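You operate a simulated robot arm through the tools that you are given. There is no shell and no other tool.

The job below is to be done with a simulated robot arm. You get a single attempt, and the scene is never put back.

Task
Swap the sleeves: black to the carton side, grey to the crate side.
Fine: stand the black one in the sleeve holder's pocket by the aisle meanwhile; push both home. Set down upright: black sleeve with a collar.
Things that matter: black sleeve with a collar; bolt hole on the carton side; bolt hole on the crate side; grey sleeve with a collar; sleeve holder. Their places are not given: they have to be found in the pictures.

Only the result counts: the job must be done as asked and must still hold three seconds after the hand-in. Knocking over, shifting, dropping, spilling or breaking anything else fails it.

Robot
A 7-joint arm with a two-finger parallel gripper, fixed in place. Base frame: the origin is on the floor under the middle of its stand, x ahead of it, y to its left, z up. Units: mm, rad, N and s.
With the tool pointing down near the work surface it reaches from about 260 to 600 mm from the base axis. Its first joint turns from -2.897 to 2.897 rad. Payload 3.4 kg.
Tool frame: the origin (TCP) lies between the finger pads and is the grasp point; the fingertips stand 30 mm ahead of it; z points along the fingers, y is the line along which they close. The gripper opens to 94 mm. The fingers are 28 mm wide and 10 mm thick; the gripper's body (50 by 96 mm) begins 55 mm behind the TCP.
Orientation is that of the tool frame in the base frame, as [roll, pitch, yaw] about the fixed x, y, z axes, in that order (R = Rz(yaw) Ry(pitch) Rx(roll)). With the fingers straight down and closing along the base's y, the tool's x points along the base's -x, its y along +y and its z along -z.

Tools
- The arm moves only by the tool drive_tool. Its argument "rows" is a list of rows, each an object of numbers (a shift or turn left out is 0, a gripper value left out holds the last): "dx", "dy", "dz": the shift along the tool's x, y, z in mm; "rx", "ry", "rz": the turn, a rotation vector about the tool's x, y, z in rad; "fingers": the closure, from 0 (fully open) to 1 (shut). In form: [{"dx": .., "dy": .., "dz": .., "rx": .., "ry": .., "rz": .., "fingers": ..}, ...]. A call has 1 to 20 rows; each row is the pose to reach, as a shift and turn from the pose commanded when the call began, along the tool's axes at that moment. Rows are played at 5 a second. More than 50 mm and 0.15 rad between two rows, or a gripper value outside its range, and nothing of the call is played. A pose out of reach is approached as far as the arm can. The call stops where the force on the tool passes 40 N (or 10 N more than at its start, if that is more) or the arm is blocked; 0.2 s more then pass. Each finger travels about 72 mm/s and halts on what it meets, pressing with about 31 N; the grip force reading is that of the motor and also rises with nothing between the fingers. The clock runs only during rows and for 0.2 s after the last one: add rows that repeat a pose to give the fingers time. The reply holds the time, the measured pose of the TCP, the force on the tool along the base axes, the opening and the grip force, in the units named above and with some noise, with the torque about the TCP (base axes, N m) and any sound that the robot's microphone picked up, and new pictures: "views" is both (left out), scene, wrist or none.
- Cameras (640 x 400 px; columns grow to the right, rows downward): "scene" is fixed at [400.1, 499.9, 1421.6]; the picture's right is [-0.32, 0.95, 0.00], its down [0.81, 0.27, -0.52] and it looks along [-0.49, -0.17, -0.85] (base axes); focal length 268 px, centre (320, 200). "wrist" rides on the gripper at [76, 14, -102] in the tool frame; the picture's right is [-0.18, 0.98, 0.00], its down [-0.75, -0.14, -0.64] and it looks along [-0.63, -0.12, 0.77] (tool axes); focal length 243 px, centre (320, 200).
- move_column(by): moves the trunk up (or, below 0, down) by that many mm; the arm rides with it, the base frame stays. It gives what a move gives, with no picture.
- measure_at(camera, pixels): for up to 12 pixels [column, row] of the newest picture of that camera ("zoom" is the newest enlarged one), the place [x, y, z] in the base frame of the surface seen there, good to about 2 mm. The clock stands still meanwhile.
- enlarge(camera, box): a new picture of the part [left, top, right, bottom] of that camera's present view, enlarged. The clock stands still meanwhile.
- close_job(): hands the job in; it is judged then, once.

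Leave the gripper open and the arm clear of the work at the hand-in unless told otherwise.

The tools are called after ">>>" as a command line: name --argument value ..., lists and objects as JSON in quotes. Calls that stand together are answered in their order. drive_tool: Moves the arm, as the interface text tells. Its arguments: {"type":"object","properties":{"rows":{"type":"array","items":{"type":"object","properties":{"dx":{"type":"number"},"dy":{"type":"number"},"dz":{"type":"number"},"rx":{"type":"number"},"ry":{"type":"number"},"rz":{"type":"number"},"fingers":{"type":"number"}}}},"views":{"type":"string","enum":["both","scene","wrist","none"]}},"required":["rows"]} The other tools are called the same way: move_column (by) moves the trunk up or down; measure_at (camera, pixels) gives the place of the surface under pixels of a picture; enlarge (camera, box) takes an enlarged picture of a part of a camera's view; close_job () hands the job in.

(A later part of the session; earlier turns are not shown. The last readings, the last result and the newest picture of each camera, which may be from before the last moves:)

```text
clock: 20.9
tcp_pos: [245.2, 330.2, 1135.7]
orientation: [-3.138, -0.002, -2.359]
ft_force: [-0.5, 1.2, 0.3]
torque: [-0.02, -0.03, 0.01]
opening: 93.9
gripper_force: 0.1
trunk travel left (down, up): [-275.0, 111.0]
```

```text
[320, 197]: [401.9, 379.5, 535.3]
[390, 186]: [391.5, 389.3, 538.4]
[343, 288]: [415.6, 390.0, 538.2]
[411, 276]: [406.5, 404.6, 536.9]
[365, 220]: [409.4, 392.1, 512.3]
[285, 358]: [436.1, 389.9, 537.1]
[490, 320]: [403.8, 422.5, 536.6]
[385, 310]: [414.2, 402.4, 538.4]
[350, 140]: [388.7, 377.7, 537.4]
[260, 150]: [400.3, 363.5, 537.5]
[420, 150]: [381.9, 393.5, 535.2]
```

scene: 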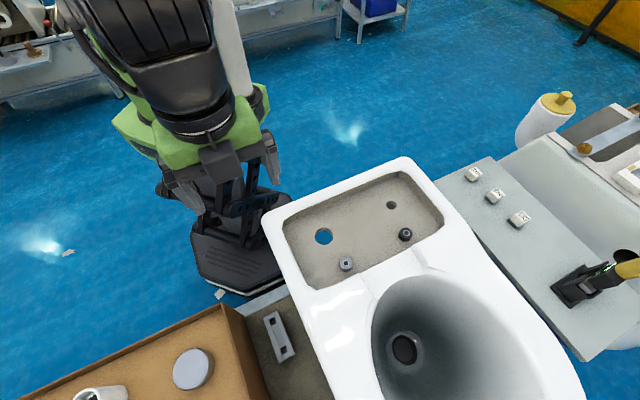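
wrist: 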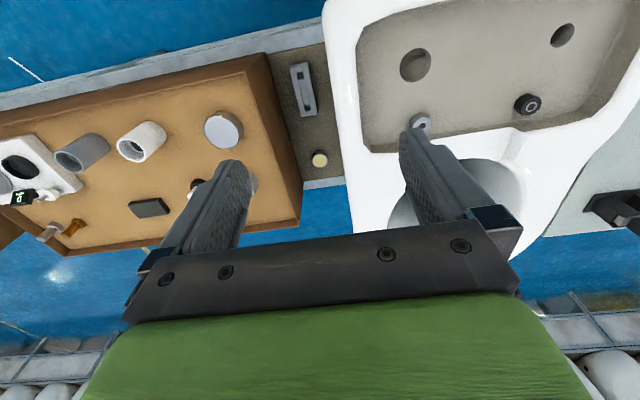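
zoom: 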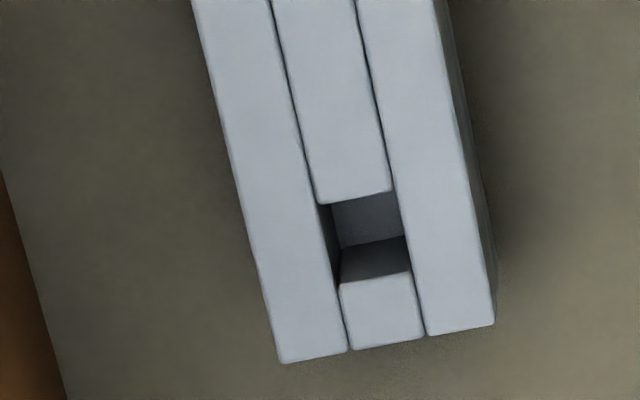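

The pocket centres are A ≈ (344, 330) on the robot side and B ≈ (404, 391) on the far side, 85 mm apart along u. There's a white mark on the floor at the wrist picture's top left, so I'll check the floor there for aisle markings.

>>> enlarge --camera "wrist" --box '[0, 0, 160, 100]'

>>> measure_at --camera "wrist" --pixels '[[10, 59], [42, 79], [100, 40], [20, 325], [60, 270], [340, 210], [560, 285], [600, 300], [330, 183], [150, 60]]'

>>> enlarge --camera "scene" --box '[0, 0, 160, 100]'

>>> enlarge --camera "scene" --box '[0, 180, 240, 320]'

>>> enlarge --camera "scene" --box '[240, 0, 480, 140]'

```text
4.00 times, centred on (80, 50) of wrist
```

zoom: 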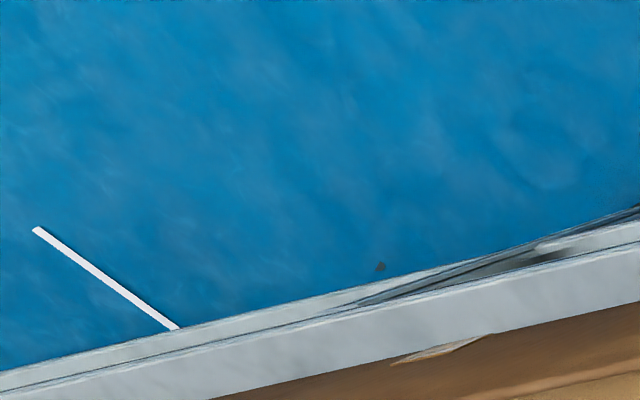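

```text
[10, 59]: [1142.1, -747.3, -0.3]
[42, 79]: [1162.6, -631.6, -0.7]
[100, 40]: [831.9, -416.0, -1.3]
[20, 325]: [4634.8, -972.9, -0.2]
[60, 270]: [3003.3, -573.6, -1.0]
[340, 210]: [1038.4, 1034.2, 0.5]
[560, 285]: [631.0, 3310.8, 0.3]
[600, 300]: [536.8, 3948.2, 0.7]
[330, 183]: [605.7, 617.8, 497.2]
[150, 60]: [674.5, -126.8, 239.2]
```

```text
4.00 times, centred on (80, 50) of scene
```

zoom: 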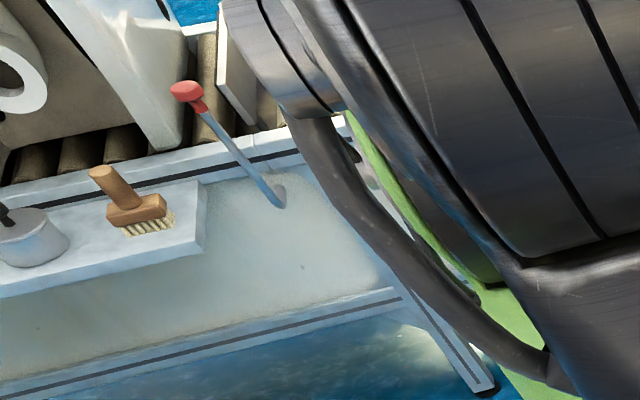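

```text
2.67 times, centred on (120, 250) of scene
```

zoom: 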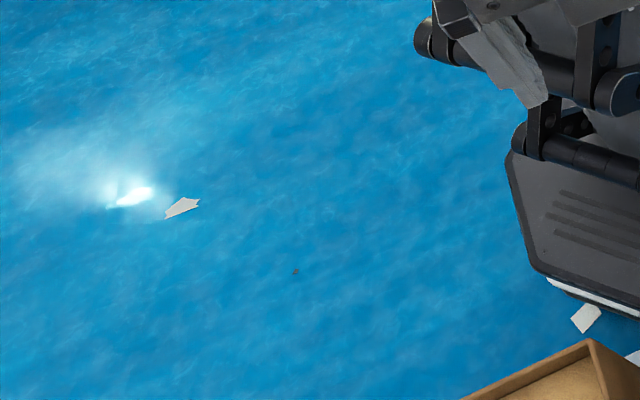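

```text
2.67 times, centred on (360, 70) of scene
```

zoom: 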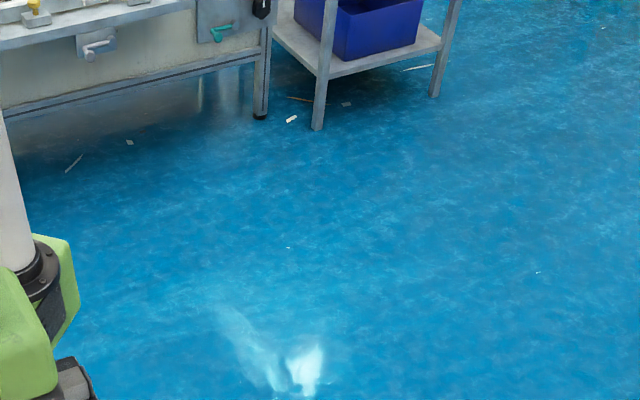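

The white mark is only a scrap. My reading so far:
- **Sides:** the carton is on the −v side, next to the grey sleeve. The crate is on the +v side, next to the black one.
- **Aisle:** the wide open floor strip shown behind the bench in the scene picture, on the −u side. The +u side has a toilet conveyor close by. So the pocket by the aisle is A at about (344, 330), next to the bench's floor-side edge.

I'll now go above the black sleeve at about (113, 601), staying high with the fingers open.

>>> drive_tool --rows '[{"dx": -12, "dy": 36, "dz": 15}, {"dx": -24, "dy": 71, "dz": 30}, {"dx": -36, "dy": 107, "dz": 45}, {"dx": -49, "dy": 143, "dz": 60}, {"dx": -61, "dy": 178, "dz": 75}, {"dx": -73, "dy": 214, "dz": 90}, {"dx": -85, "dy": 250, "dz": 105}, {"dx": -97.2, "dy": 285.3, "dz": 120}, {"dx": -97.2, "dy": 285.3, "dz": 120}]' --views "both"

```text
clock: 22.9
tcp_pos: [109.5, 572.7, 1013.0]
orientation: [-3.137, -0.002, -2.356]
ft_force: [-0.4, -0.3, -0.1]
torque: [-0.01, -0.04, 0.01]
opening: 94.1
gripper_force: 0.1
out of reach, approached as far as the arm can: row 8, 9
trunk travel left (down, up): [-275.0, 111.0]
```

scene: 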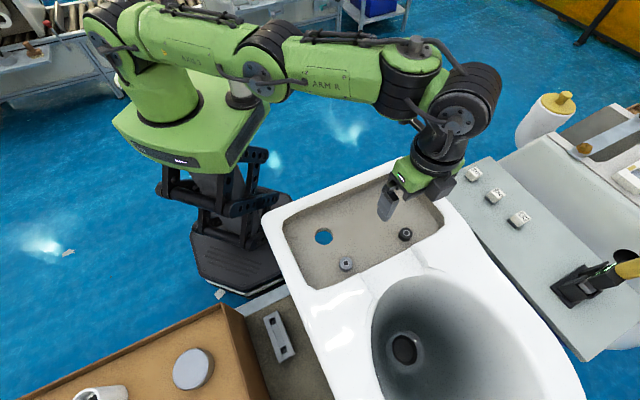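
wrist: 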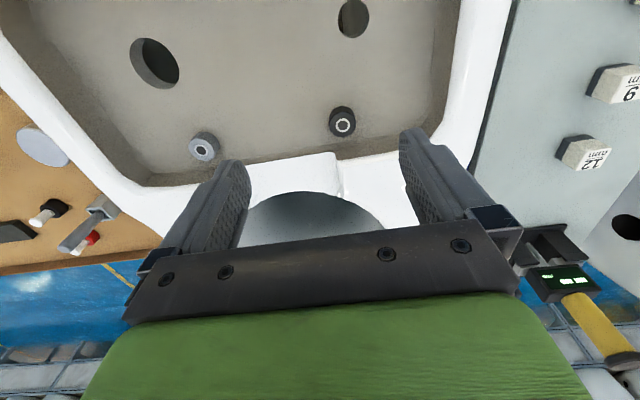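

At z≈1013 the arm can't quite reach y=601. I'll lower the arm a little here, well clear above the tank, to see whether the reach grows at a lower height.

>>> drive_tool --rows '[{"dz": 20}, {"dz": 40}, {"dz": 40}]' --views "none"

```text
clock: 23.7
tcp_pos: [110.3, 571.9, 974.3]
orientation: [-3.14, -0.002, -2.356]
ft_force: [-0.1, 0.6, 0.6]
torque: [0.0, -0.02, 0.0]
opening: 94.0
gripper_force: 0.1
trunk travel left (down, up): [-275.0, 111.0]
```

>>> drive_tool --rows '[{"dx": -11, "dy": 9}, {"dx": -22.4, "dy": 18.6}, {"dx": -22.4, "dy": 18.6}]' --views "none"

```text
clock: 24.5
tcp_pos: [109.7, 574.0, 973.9]
orientation: [-3.138, 0.001, -2.356]
ft_force: [-0.1, -0.2, -1.1]
torque: [0.0, 0.02, 0.0]
opening: 93.9
gripper_force: 0.1
out of reach, approached as far as the arm can: row 1, 2, 3
trunk travel left (down, up): [-275.0, 111.0]
```

Still short, at r≈584 where 611 is needed. I'll test how the reach depends on trunk height: raise the trunk 60 mm, then lower the arm the same amount and reach out again.

>>> move_column --by 60

>>> drive_tool --rows '[{"dz": 30}, {"dz": 60}, {"dx": -11, "dy": 9, "dz": 60}, {"dx": -22.4, "dy": 18.6, "dz": 60}, {"dx": -22.4, "dy": 18.6, "dz": 60}]' --views "none"

```text
clock: 25.5
tcp_pos: [110.3, 575.1, 1035.2]
orientation: [-3.138, -0.003, -2.356]
ft_force: [0.3, -0.3, -0.3]
torque: [0.02, 0.02, 0.0]
opening: 94.1
gripper_force: 0.1
trunk travel left (down, up): [-335.0, 51.0]
```

```text
clock: 26.7
tcp_pos: [110.6, 574.7, 974.3]
orientation: [-3.137, -0.001, -2.356]
ft_force: [0.7, -0.6, 0.4]
torque: [0.0, 0.0, -0.01]
opening: 94.1
gripper_force: 0.0
out of reach, approached as far as the arm can: row 3, 4, 5
trunk travel left (down, up): [-335.0, 51.0]
```

Reach barely changes with trunk height, so I'll test whether the tool's yaw limits it. I'll turn the tool so its x axis lies along the arm's radius, then reach out again at this safe height.

>>> drive_tool --rows '[{"rz": -0.12}, {"rz": -0.24}, {"rz": -0.36}, {"rz": -0.48}, {"rz": -0.6}]' --views "none"

>>> drive_tool --rows '[{"dx": -15, "dy": 0}, {"dx": -30, "dy": 0}, {"dx": -30, "dy": 0}]' --views "both"

```text
clock: 27.9
tcp_pos: [110.3, 574.5, 973.4]
orientation: [-3.14, -0.005, -1.752]
ft_force: [-0.3, 0.2, -0.4]
torque: [0.0, 0.0, 0.01]
opening: 93.7
gripper_force: 0.1
trunk travel left (down, up): [-335.0, 51.0]
```

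```text
clock: 28.7
tcp_pos: [111.5, 573.9, 973.4]
orientation: [-3.14, 0.0, -1.758]
ft_force: [0.5, 0.0, 0.2]
torque: [-0.01, 0.02, -0.01]
opening: 94.2
gripper_force: 0.1
out of reach, approached as far as the arm can: row 1, 2, 3
trunk travel left (down, up): [-335.0, 51.0]
```

scene: 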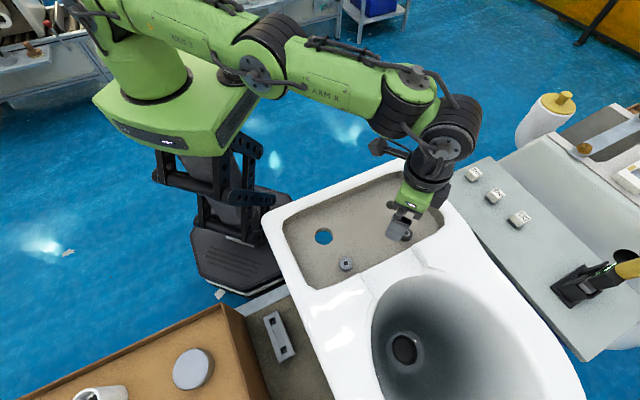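
wrist: 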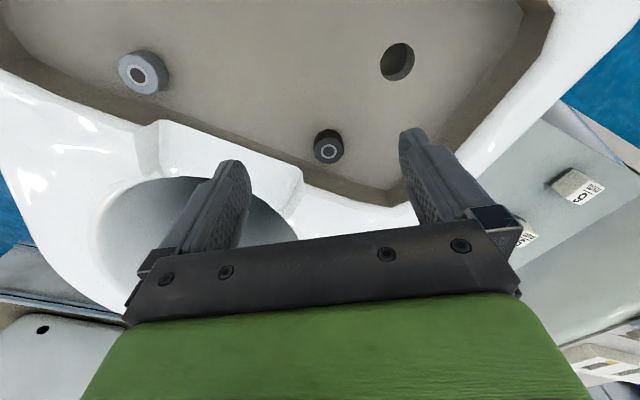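

Reach is capped at about 585 mm for a vertical tool, and the crate-side hole is at r≈611. I'll handle it by tilting the tool slightly about its closing axis so the fingertips lean outward. The pads stay parallel to the vertical sleeve. First I'll raise the arm, restore the yaw and narrow the fingers, then lower the trunk to put the wrist near its best height.

>>> drive_tool --rows '[{"dz": -40}, {"dz": -80}, {"dz": -120}, {"dz": -120, "rz": 0.12}, {"dz": -120, "rz": 0.24}, {"dz": -120, "rz": 0.36}, {"dz": -120, "rz": 0.48}, {"dz": -120, "rz": 0.6, "fingers": 0.36}, {"dz": -120, "rz": 0.6, "fingers": 0.36}]' --views "none"

>>> move_column --by -99

```text
clock: 30.7
tcp_pos: [115.5, 565.2, 1093.5]
orientation: [-3.136, -0.002, -2.358]
ft_force: [0.7, -0.6, 0.0]
torque: [0.0, 0.0, -0.04]
opening: 60.1
gripper_force: 0.1
out of reach, approached as far as the arm can: row 3, 4, 5, 6, 7, 8, 9
trunk travel left (down, up): [-335.0, 51.0]
```

```text
clock: 32.0
tcp_pos: [115.4, 565.0, 992.9]
orientation: [-3.14, 0.001, -2.356]
ft_force: [0.3, -0.1, -1.3]
torque: [-0.03, 0.0, -0.04]
opening: 60.2
gripper_force: 0.0
trunk travel left (down, up): [-236.0, 150.0]
```

Now I'll apply the outward tilt of 0.16 rad about the tool's y axis.

>>> drive_tool --rows '[{"ry": -0.08}, {"ry": -0.16}, {"ry": -0.16}]' --views "none"

>>> drive_tool --rows '[{"dx": -7.2, "dy": 13.6, "dz": 17.9}, {"dx": -14.4, "dy": 27.2, "dz": 35.75}, {"dx": -14.4, "dy": 27.2, "dz": 35.75}]' --views "both"

```text
clock: 32.8
tcp_pos: [115.0, 565.5, 995.1]
orientation: [-3.137, 0.16, -2.355]
ft_force: [-0.2, -0.1, 0.3]
torque: [-0.02, 0.0, 0.0]
opening: 59.9
gripper_force: 0.1
trunk travel left (down, up): [-236.0, 150.0]
```

```text
clock: 33.6
tcp_pos: [110.3, 598.1, 959.9]
orientation: [-3.138, 0.159, -2.357]
ft_force: [0.6, -0.5, -0.3]
torque: [0.02, 0.0, -0.02]
opening: 59.9
gripper_force: 0.1
trunk travel left (down, up): [-236.0, 150.0]
```

scene: 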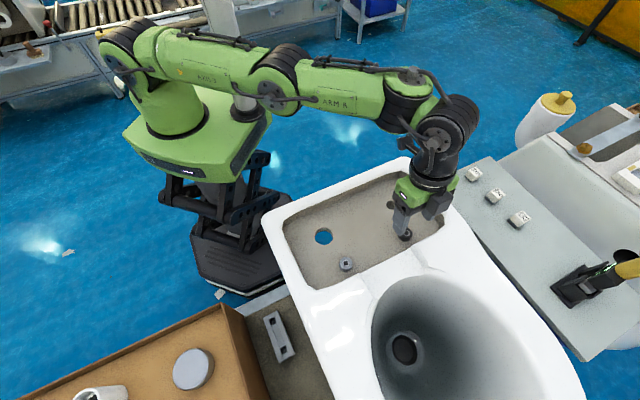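
wrist: 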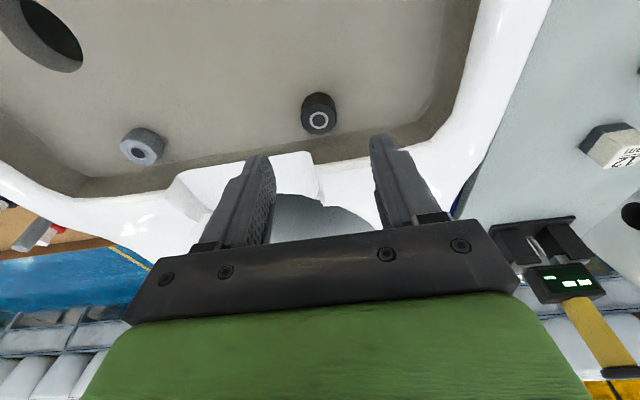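

That pose is in reach. I'm now above the black sleeve, seen at wrist (319,113). I'll enlarge and measure its centre and collar more closely.

>>> enlarge --camera "wrist" --box '[287, 85, 351, 145]'

```text
6.67 times, centred on (319, 115) of wrist
```

zoom: 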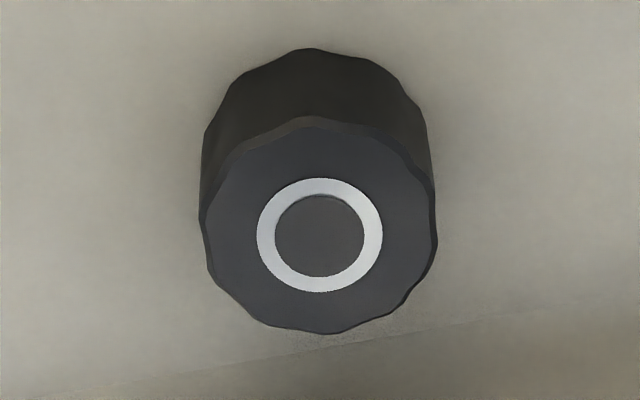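

>>> measure_at --camera "zoom" --pixels '[[320, 235], [203, 225], [436, 235], [318, 128], [325, 328], [240, 155], [400, 155], [235, 300], [405, 310], [205, 150], [308, 52], [300, 25]]'

```text
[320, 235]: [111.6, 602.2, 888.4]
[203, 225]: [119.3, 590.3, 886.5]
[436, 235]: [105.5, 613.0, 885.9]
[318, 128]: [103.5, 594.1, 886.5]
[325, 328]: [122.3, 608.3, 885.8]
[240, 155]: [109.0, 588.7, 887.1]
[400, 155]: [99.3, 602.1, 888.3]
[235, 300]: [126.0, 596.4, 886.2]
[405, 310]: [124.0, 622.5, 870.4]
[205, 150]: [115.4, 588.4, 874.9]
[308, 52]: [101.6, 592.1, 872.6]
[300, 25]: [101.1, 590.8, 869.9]
```

Black's centre is about (112.5, 601), with its top at 888 and the floor at 871. I'll descend straight down so the fingertips stop about 3 mm above the tank floor on either side of the collar.

>>> drive_tool --rows '[{"dx": 2.4, "dy": 0.4, "dz": 15}, {"dx": 4.8, "dy": 0.4, "dz": 30}, {"dx": 6.7, "dy": 0.4, "dz": 42}, {"dx": 8.6, "dy": 0.4, "dz": 53.3}, {"dx": 8.6, "dy": 0.4, "dz": 53.3}]' --views "both"

```text
clock: 34.8
tcp_pos: [109.6, 598.6, 906.5]
orientation: [-3.14, 0.16, -2.355]
ft_force: [-0.8, -0.5, 0.6]
torque: [0.0, 0.02, 0.01]
opening: 60.2
gripper_force: 0.2
trunk travel left (down, up): [-236.0, 150.0]
```

scene: 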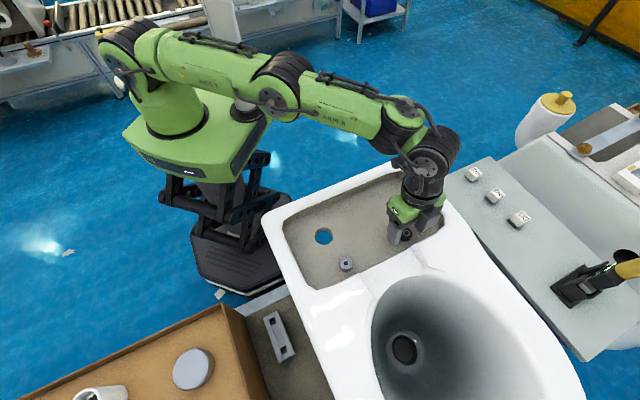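
wrist: 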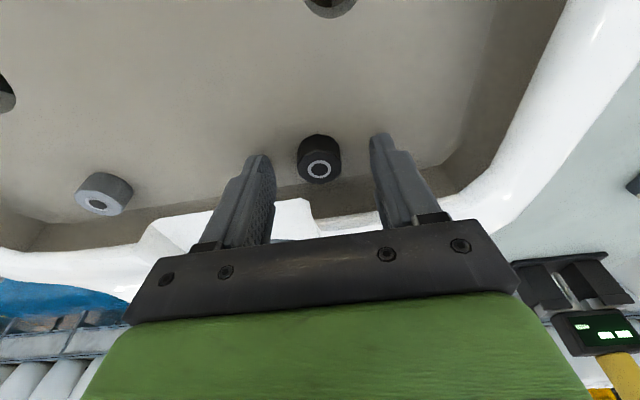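

>>> enlarge --camera "wrist" --box '[220, 100, 440, 240]'

>>> enlarge --camera "scene" --box '[370, 180, 450, 260]'

```text
2.86 times, centred on (330, 170) of wrist
```

zoom: 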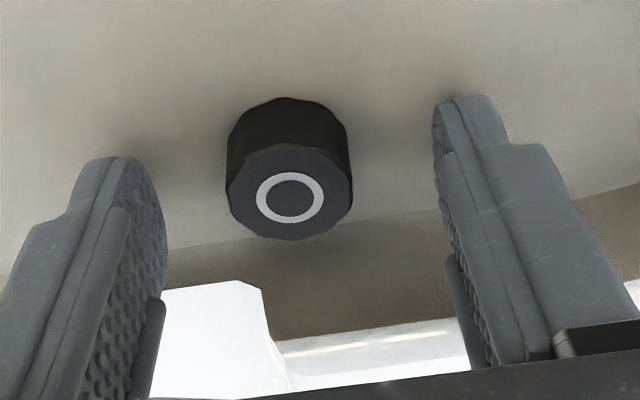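

```text
5.00 times, centred on (410, 220) of scene
```

zoom: 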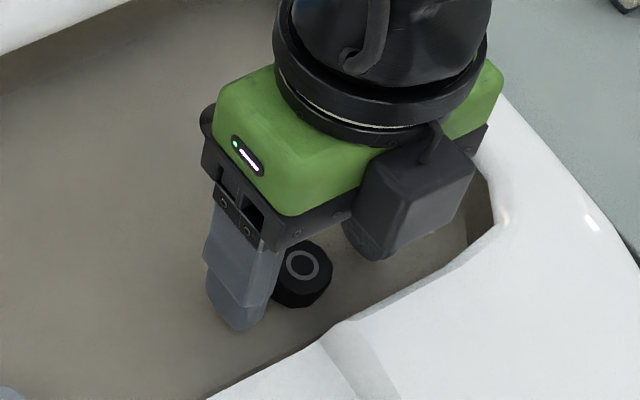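

The sleeve sits between the pads, so I'll close the gripper and wait for the grip.

>>> drive_tool --rows '[{"fingers": 0.6}, {"fingers": 0.8}, {"fingers": 1}, {"fingers": 1}, {"fingers": 1}]' --views "both"

```text
clock: 36.0
tcp_pos: [110.3, 598.1, 906.1]
orientation: [-3.139, 0.159, -2.357]
ft_force: [2.7, -4.6, -1.2]
torque: [-0.01, -0.02, -0.05]
opening: 22.4
gripper_force: 31.0
trunk travel left (down, up): [-236.0, 150.0]
```

scene: 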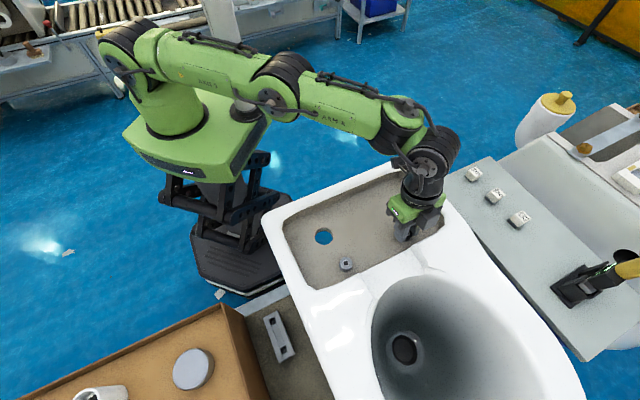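
wrist: 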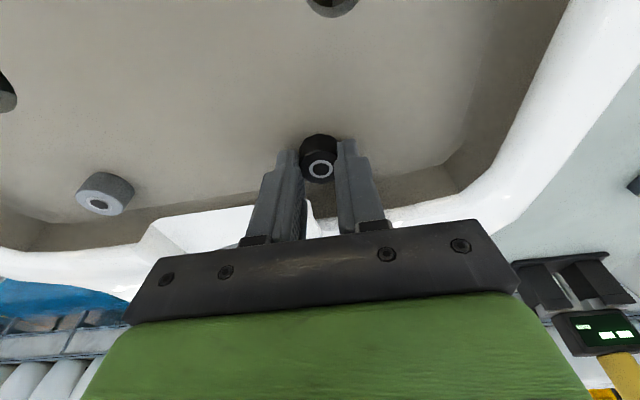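

Gripped at 22.4 mm. I'll look closely before lifting.

>>> enlarge --camera "wrist" --box '[270, 120, 370, 190]'

>>> enlarge --camera "scene" --box '[380, 200, 440, 250]'

```text
5.71 times, centred on (320, 155) of wrist
```

zoom: 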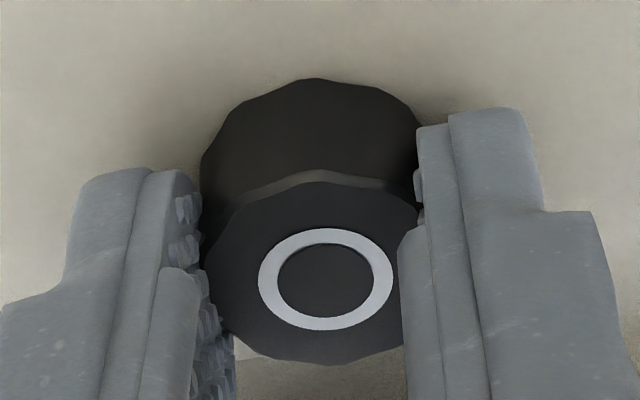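

```text
8.00 times, centred on (410, 225) of scene
```

zoom: 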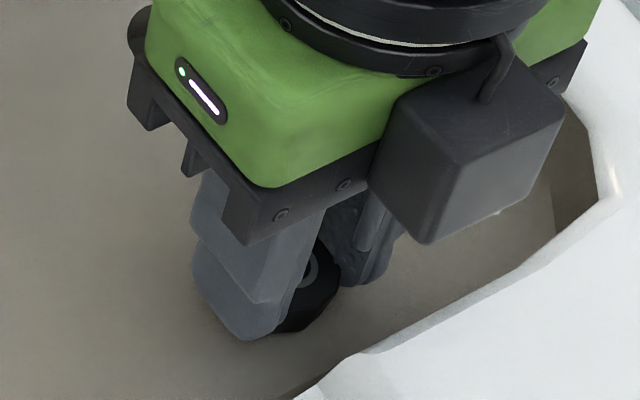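

The collar is held between both pads. Now I'll lift straight up in small steps and see how much shank comes out.

>>> drive_tool --rows '[{"dx": -0.8, "dz": -4.9}, {"dx": -1.6, "dz": -9.9}, {"dx": -3.2, "dz": -19.7}, {"dx": -4.8, "dz": -29.6}, {"dx": -6.4, "dz": -39.5}, {"dx": -8.0, "dz": -49.4}, {"dx": -9.6, "dz": -59.2}]' --views "both"

```text
clock: 37.6
tcp_pos: [111.5, 599.0, 966.4]
orientation: [-3.139, 0.158, -2.356]
ft_force: [-0.1, 0.2, 0.3]
torque: [0.02, -0.04, 0.01]
opening: 22.2
gripper_force: 30.9
trunk travel left (down, up): [-236.0, 150.0]
```

scene: 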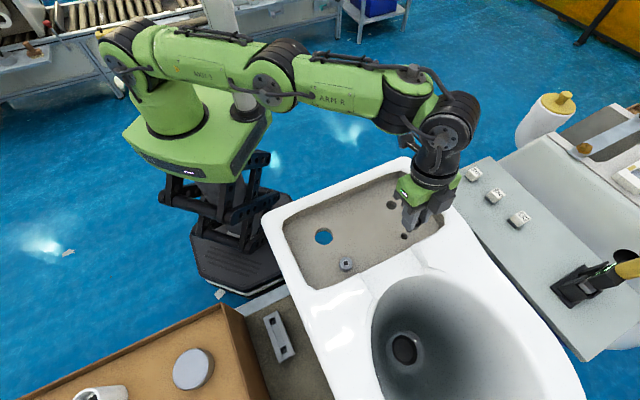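
wrist: 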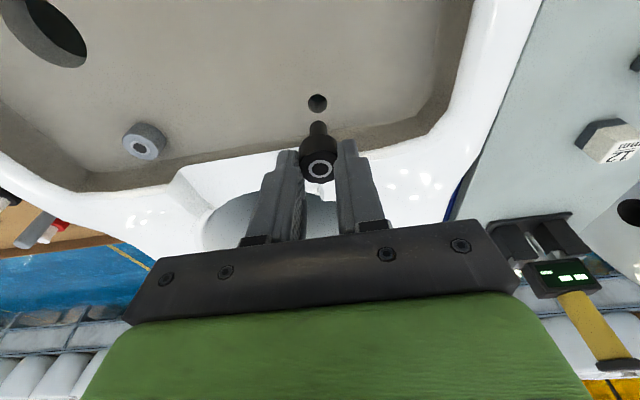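

The black sleeve is out, with its shank visible below the collar and the empty crate-side hole at wrist (317,103). I'll enlarge and measure the hole, the shank and its verticality.

>>> enlarge --camera "wrist" --box '[280, 85, 360, 190]'

>>> enlarge --camera "scene" --box '[380, 190, 440, 250]'

```text
3.81 times, centred on (320, 138) of wrist
```

zoom: 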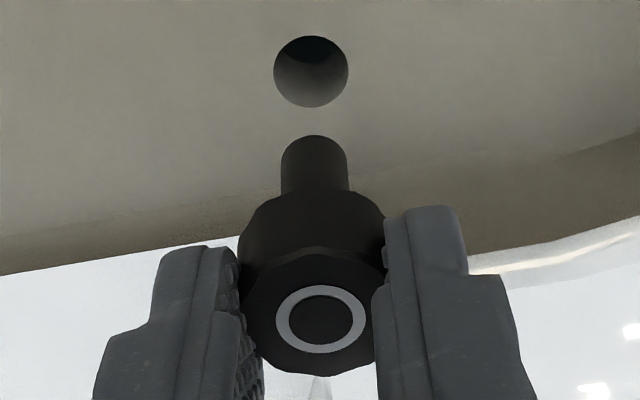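

```text
6.67 times, centred on (410, 220) of scene
```

zoom: 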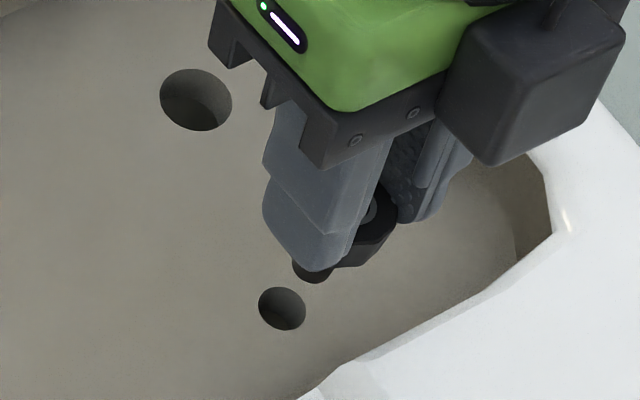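

>>> measure_at --camera "zoom" --pixels '[[256, 308], [308, 308], [282, 286], [282, 332], [282, 300], [312, 275], [375, 230], [345, 260]]'

>>> enlarge --camera "wrist" --box '[280, 85, 360, 190]'

```text
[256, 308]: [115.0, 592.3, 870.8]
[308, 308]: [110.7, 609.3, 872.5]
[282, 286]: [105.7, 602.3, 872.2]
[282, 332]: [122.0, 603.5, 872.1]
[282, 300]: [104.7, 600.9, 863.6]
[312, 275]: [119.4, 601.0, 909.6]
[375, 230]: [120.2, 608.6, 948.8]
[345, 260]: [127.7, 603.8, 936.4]
```

```text
3.81 times, centred on (320, 138) of wrist
```

zoom: 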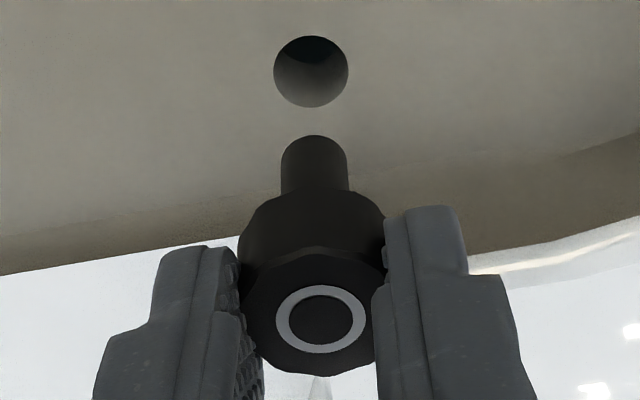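

>>> measure_at --camera "zoom" --pixels '[[320, 319], [315, 140], [315, 160], [315, 185], [285, 165], [345, 165], [312, 210], [310, 245], [270, 72], [350, 72], [311, 109], [312, 34]]'

```text
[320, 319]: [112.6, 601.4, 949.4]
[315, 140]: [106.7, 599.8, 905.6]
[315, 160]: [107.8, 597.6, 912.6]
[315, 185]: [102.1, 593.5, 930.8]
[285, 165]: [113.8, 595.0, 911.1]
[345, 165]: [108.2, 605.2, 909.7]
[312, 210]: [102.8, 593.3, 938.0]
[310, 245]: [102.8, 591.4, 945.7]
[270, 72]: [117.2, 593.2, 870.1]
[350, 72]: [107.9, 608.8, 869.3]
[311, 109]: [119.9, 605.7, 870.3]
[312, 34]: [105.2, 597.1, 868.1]
```

The sleeve is about 43 mm long, with an 18 mm collar and a 25 mm shank. The crate-side hole centre is about (112.6, 601.2) with a diameter of about 17. Next I'll pull back from the wall, rise, and carry the sleeve across above the rim to over pocket A at a safe height.

>>> drive_tool --rows '[{"dx": 28.0, "dz": -4.5}, {"dx": 24.8, "dz": -24.2}, {"dx": 21.6, "dz": -44}, {"dx": 21.6, "dy": -44, "dz": -44}, {"dx": 21.6, "dy": -88, "dz": -44}, {"dx": 21.6, "dy": -132, "dz": -44}, {"dx": 21.6, "dy": -176, "dz": -44}, {"dx": 21.6, "dy": -220, "dz": -44}, {"dx": 21.6, "dy": -264, "dz": -44}, {"dx": 21.6, "dy": -308, "dz": -44}, {"dx": 21.6, "dy": -354.6, "dz": -44}, {"dx": 21.6, "dy": -354.6, "dz": -44}]' --views "both"

```text
clock: 40.2
tcp_pos: [341.3, 327.6, 1008.0]
orientation: [-3.138, 0.159, -2.357]
ft_force: [-0.1, -0.4, 0.0]
torque: [0.01, -0.01, 0.01]
opening: 22.7
gripper_force: 31.2
trunk travel left (down, up): [-236.0, 150.0]
```

scene: 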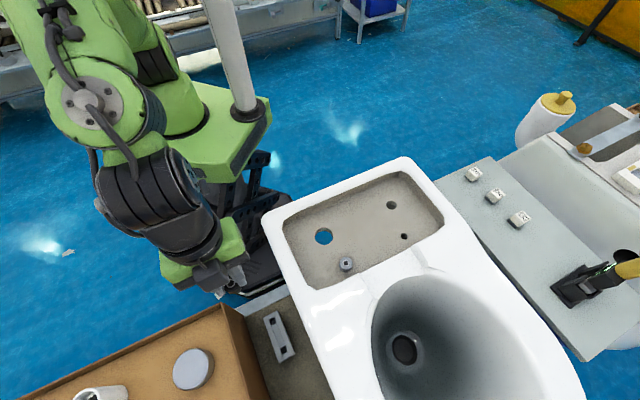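
wrist: 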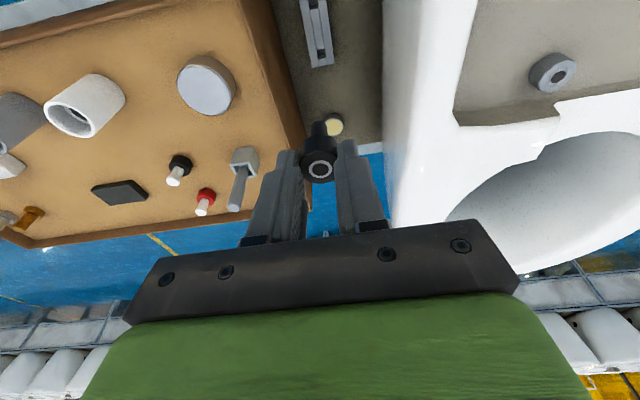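

I'm above pocket A's line with the toilet to the right and the carton to the left, and there's free space below. I'll lower the trunk in two steps.

>>> move_column --by -110

>>> move_column --by -110

>>> drive_tool --rows '[{"dx": 0, "dz": 0}]' --views "both"

```text
clock: 41.7
tcp_pos: [340.6, 328.2, 899.5]
orientation: [-3.138, 0.159, -2.355]
ft_force: [-0.3, -0.2, 0.4]
torque: [-0.03, 0.01, -0.01]
opening: 22.2
gripper_force: 31.2
trunk travel left (down, up): [-126.0, 260.0]
```

```text
clock: 43.1
tcp_pos: [340.1, 327.3, 787.2]
orientation: [-3.138, 0.16, -2.356]
ft_force: [0.0, 0.8, 0.0]
torque: [-0.01, 0.0, -0.03]
opening: 21.9
gripper_force: 31.5
trunk travel left (down, up): [-16.0, 370.0]
```

```text
clock: 43.5
tcp_pos: [341.2, 327.6, 788.6]
orientation: [-3.137, 0.161, -2.356]
ft_force: [0.2, 0.5, -0.7]
torque: [-0.02, 0.0, -0.01]
opening: 22.3
gripper_force: 31.2
trunk travel left (down, up): [-16.0, 370.0]
```

scene: 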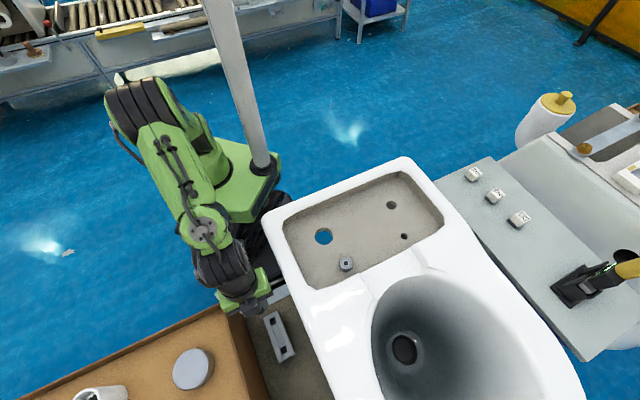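
wrist: 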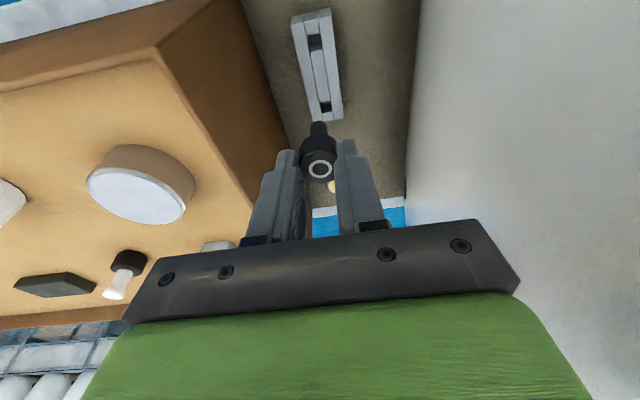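

There's clearance on both sides. I'll lower the arm another 150 mm straight down so the shank end is about 40 mm above the holder.

>>> drive_tool --rows '[{"dx": 6, "dz": 37}, {"dx": 12, "dz": 74}, {"dx": 18, "dz": 111}, {"dx": 23.9, "dz": 148.1}, {"dx": 23.9, "dz": 148.1}]' --views "both"

```text
clock: 44.7
tcp_pos: [341.9, 328.6, 637.8]
orientation: [-3.137, 0.16, -2.356]
ft_force: [0.4, 0.0, -0.5]
torque: [0.01, 0.0, 0.03]
opening: 22.3
gripper_force: 30.7
trunk travel left (down, up): [-16.0, 370.0]
```

scene: 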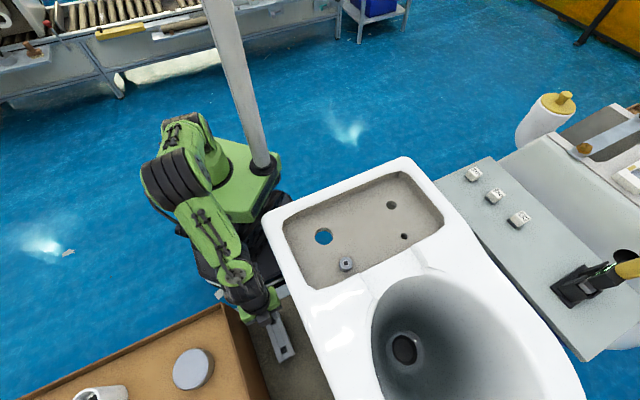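
wrist: 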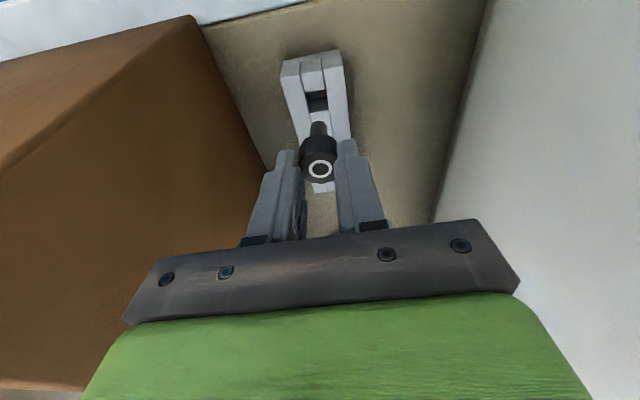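

Pocket A is visible at wrist (317,100) beneath the shank. I'll enlarge and measure both for alignment.

>>> enlarge --camera "wrist" --box '[272, 45, 368, 190]'

>>> enlarge --camera "wrist" --box '[290, 75, 346, 110]'

```text
2.76 times, centred on (320, 118) of wrist
```

zoom: 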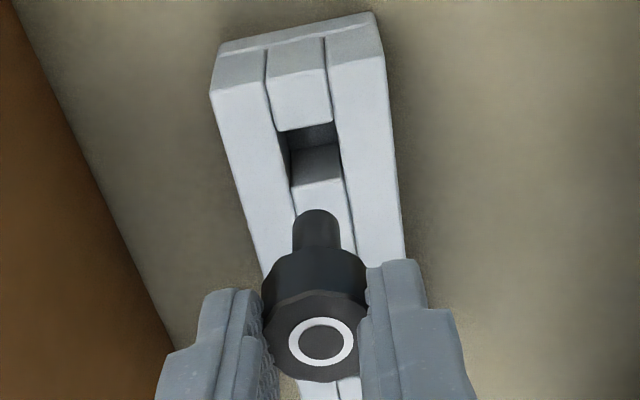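

```text
11.43 times, centred on (318, 92) of wrist
```

zoom: 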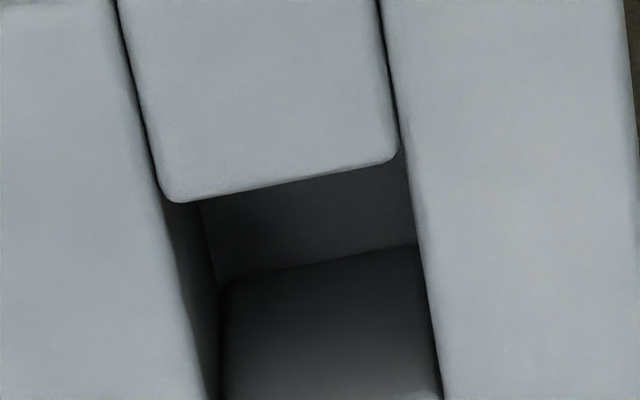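

>>> measure_at --camera "zoom" --pixels '[[160, 230], [178, 300], [195, 370], [405, 170], [420, 240], [438, 340], [270, 180], [180, 198], [390, 158], [300, 260], [320, 350], [240, 330]]'

>>> enlarge --camera "wrist" --box '[290, 95, 346, 130]'

```text
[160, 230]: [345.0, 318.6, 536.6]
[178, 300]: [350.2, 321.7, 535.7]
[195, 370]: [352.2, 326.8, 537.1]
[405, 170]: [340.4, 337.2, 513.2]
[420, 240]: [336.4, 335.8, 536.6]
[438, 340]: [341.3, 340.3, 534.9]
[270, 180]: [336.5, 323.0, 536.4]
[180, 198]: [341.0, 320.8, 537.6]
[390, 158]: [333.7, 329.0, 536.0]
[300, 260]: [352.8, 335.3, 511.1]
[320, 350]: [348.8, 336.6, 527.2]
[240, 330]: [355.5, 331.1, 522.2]
```

```text
11.43 times, centred on (318, 112) of wrist
```

zoom: 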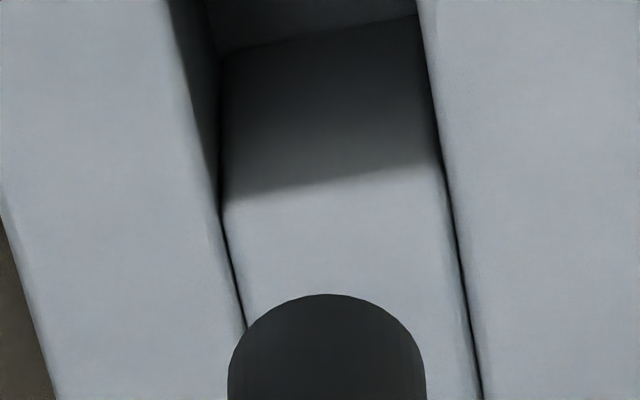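

>>> measure_at --camera "zoom" --pixels '[[240, 205], [330, 188], [430, 172], [200, 210], [212, 260], [450, 190], [462, 250], [328, 300], [235, 370], [420, 370], [328, 380], [260, 320]]'

>>> enlarge --camera "wrist" --box '[290, 115, 350, 185]'

```text
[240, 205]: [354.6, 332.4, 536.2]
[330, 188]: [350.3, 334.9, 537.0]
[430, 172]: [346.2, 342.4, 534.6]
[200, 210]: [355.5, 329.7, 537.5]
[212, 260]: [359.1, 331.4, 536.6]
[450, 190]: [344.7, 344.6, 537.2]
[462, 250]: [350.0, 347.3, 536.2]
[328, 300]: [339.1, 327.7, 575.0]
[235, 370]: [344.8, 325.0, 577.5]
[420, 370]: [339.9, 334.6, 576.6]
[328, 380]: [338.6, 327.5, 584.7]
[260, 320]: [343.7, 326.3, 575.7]
```

```text
5.71 times, centred on (320, 150) of wrist
```

zoom: 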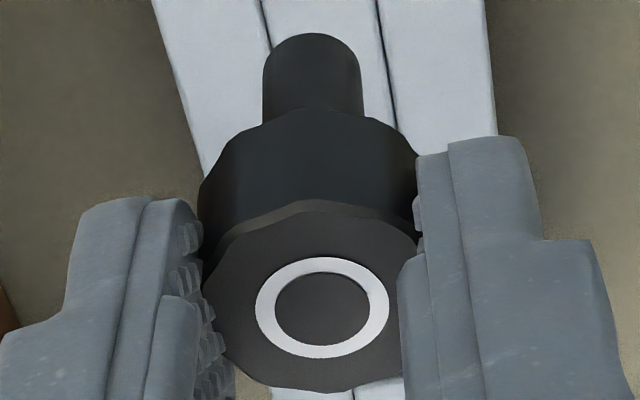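

>>> measure_at --camera "zoom" --pixels '[[322, 308], [262, 310], [384, 305], [322, 260], [324, 354], [312, 205], [335, 388], [268, 80], [358, 80], [312, 40], [312, 100], [312, 125]]'

```text
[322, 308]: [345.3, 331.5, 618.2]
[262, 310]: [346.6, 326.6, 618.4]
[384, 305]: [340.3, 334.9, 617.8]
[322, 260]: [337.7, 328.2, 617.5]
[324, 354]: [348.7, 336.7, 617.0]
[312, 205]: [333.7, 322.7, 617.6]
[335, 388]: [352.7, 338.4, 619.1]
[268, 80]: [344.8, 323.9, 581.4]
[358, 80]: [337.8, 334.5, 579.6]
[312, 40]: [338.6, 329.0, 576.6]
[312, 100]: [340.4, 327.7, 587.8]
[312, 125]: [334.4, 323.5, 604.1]
```

The sleeve axis is at u≈477.3, v≈−8.9 and the slot centre at u≈476.9, v≈−9.4, so the sleeve is vertical and within 0.7 mm. I'll apply the small correction and lower until the shank end is just above the pocket.

>>> drive_tool --rows '[{"dx": 2.0, "dy": -0.5, "dz": 9.9}, {"dx": 3.6, "dy": -0.5, "dz": 19.7}, {"dx": 5.7, "dy": -0.5, "dz": 32.6}, {"dx": 5.7, "dy": -0.5, "dz": 32.6}]' --views "both"

>>> enlarge --camera "wrist" --box '[272, 75, 368, 190]'

>>> enlarge --camera "scene" --box '[235, 285, 315, 365]'

```text
clock: 45.7
tcp_pos: [341.8, 327.9, 604.5]
orientation: [-3.139, 0.158, -2.355]
ft_force: [-0.1, 0.0, -0.3]
torque: [0.01, -0.01, -0.02]
opening: 22.3
gripper_force: 31.5
trunk travel left (down, up): [-16.0, 370.0]
```

scene: 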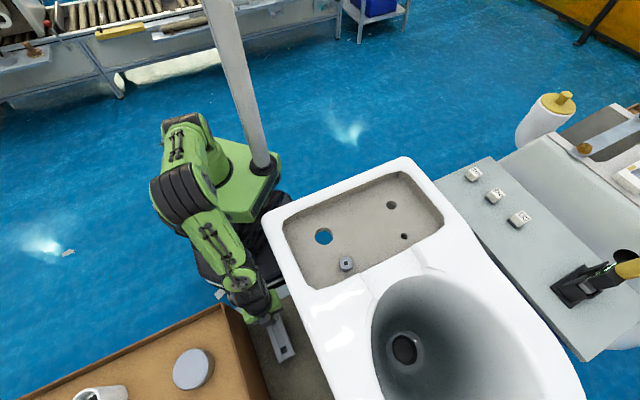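
wrist: 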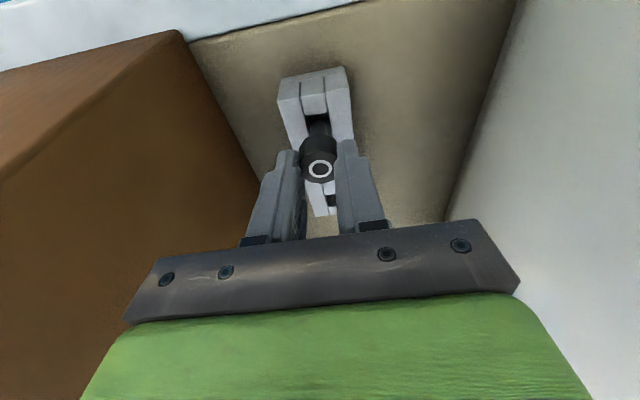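

```text
3.48 times, centred on (320, 132) of wrist
```

zoom: 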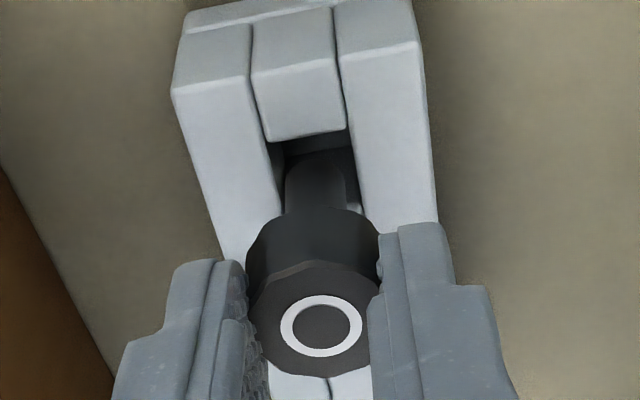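

```text
5.00 times, centred on (275, 325) of scene
```

zoom: 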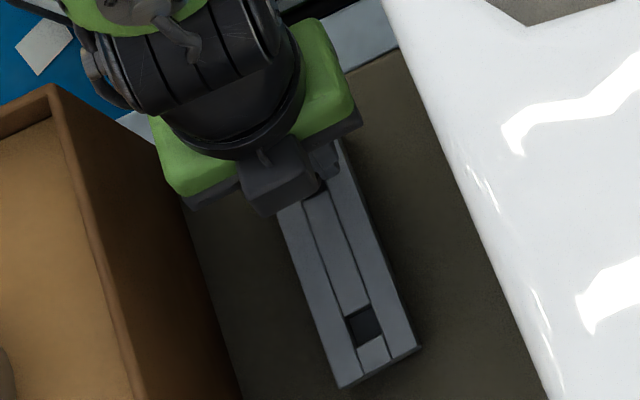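

The shank is lined up over the pocket. I'll lower it 14 mm into the pocket in small steps and watch the force.

>>> drive_tool --rows '[{"dx": 0.5, "dz": 3}, {"dx": 1.0, "dz": 6}, {"dx": 1.4, "dz": 9}, {"dx": 1.9, "dz": 12}, {"dx": 2.2, "dz": 14}]' --views "wrist"

```text
clock: 46.9
tcp_pos: [340.6, 326.3, 591.5]
orientation: [-3.136, 0.16, -2.356]
ft_force: [-1.1, -0.3, -0.3]
torque: [0.0, 0.05, 0.0]
opening: 22.4
gripper_force: 30.9
trunk travel left (down, up): [-16.0, 370.0]
```

wrist: 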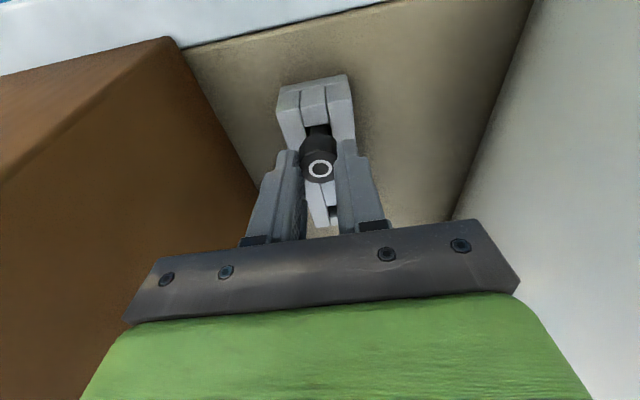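

Free so far. Next another 12 mm in small steps.

>>> drive_tool --rows '[{"dx": 0.5, "dz": 3}, {"dx": 1.0, "dz": 6}, {"dx": 1.4, "dz": 9}, {"dx": 1.7, "dz": 11}, {"dx": 1.9, "dz": 12}]' --views "wrist"

>>> enlarge --camera "wrist" --box '[272, 75, 368, 190]'

```text
clock: 48.1
tcp_pos: [339.5, 326.5, 578.7]
orientation: [-3.138, 0.159, -2.355]
ft_force: [-0.1, 0.1, 5.9]
torque: [-0.12, -0.04, 0.0]
opening: 22.6
gripper_force: 31.0
trunk travel left (down, up): [-16.0, 370.0]
```

wrist: 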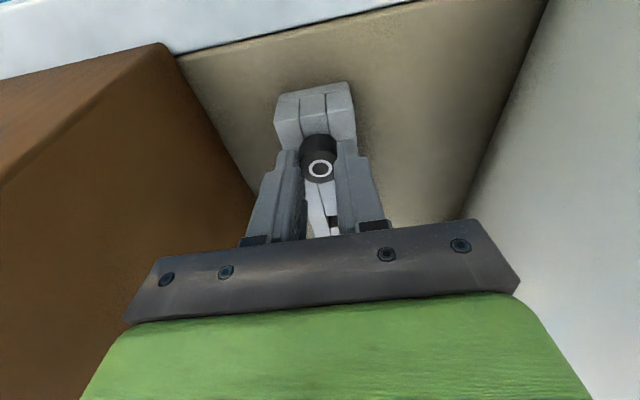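

```text
3.48 times, centred on (320, 132) of wrist
```

zoom: 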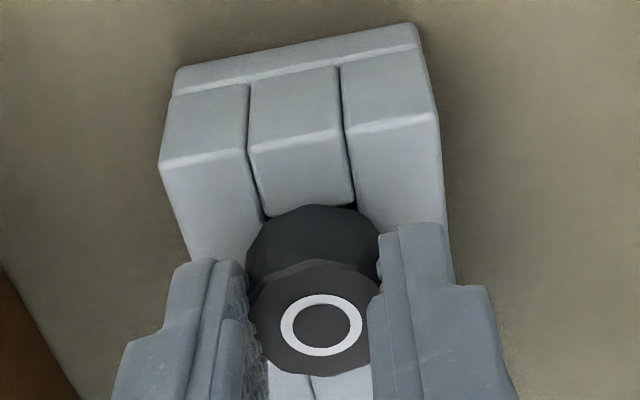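

Light contact at 5.9 N. I'll measure the collar top and the holder top to see whether it's fully down.

>>> measure_at --camera "zoom" --pixels '[[322, 325], [285, 325], [360, 325], [322, 298], [322, 353], [300, 230], [310, 190], [200, 210], [410, 170], [300, 350], [345, 385], [290, 385]]'

```text
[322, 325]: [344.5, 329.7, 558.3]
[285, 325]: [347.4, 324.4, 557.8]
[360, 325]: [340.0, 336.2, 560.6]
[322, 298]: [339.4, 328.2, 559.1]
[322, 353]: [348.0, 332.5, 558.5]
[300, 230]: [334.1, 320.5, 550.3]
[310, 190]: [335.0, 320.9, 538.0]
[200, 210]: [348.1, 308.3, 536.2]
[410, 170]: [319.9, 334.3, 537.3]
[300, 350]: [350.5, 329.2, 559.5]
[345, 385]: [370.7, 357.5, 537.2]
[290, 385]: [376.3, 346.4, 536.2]
```

The collar top is at about 559, so its underside is about 4 mm above the holder top. Either the shank end is on the pocket floor or it isn't quite down. I'll press 2 mm more gently.

>>> drive_tool --rows '[{"dx": 0.16, "dz": 1}, {"dx": 0.32, "dz": 2}, {"dx": 0.32, "dz": 2}]' --views "none"

```text
clock: 48.9
tcp_pos: [340.6, 327.3, 576.3]
orientation: [-3.138, 0.162, -2.356]
ft_force: [0.5, 1.8, 12.8]
torque: [0.18, -0.06, 0.02]
opening: 22.6
gripper_force: 30.8
trunk travel left (down, up): [-16.0, 370.0]
```

>>> drive_tool --rows '[{"dx": 0, "dz": 0}]' --views "wrist"

>>> enlarge --camera "wrist" --box '[272, 75, 368, 190]'

>>> measure_at --camera "zoom" --pixels '[[322, 325], [285, 325], [360, 325], [322, 298], [322, 353], [300, 230], [310, 190], [200, 210], [410, 170], [300, 350], [345, 385], [290, 385]]'

```text
clock: 49.3
tcp_pos: [341.7, 327.5, 577.4]
orientation: [-3.138, 0.159, -2.355]
ft_force: [1.3, 2.5, 8.6]
torque: [0.17, -0.14, 0.0]
opening: 22.3
gripper_force: 30.4
trunk travel left (down, up): [-16.0, 370.0]
```

wrist: 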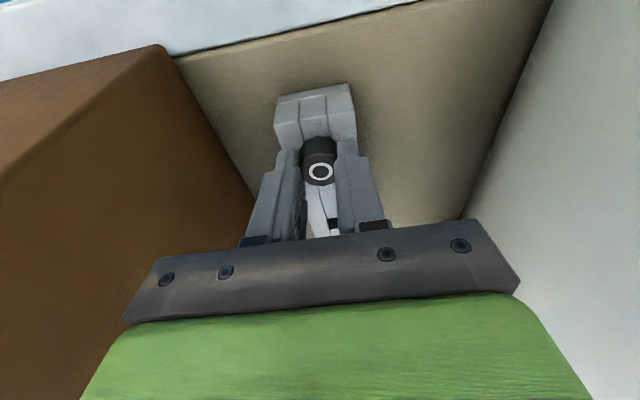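

```text
3.48 times, centred on (320, 132) of wrist
```

zoom: 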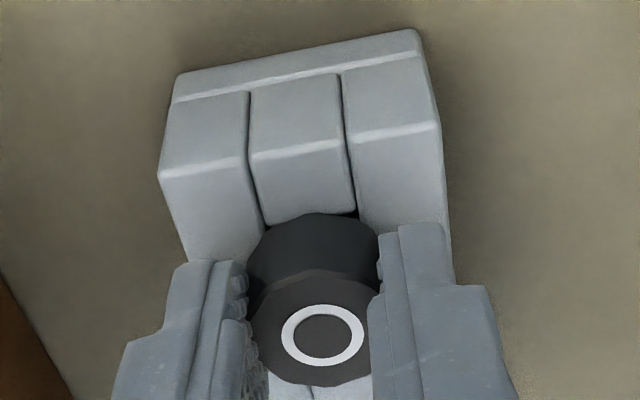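

```text
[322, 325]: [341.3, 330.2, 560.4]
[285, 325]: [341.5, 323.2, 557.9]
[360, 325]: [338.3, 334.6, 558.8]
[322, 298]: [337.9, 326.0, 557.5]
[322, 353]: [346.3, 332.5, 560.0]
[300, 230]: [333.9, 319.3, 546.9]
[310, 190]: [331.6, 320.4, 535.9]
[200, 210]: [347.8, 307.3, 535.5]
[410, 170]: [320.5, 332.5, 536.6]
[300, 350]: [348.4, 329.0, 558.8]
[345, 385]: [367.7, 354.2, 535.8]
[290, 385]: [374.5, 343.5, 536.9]
```

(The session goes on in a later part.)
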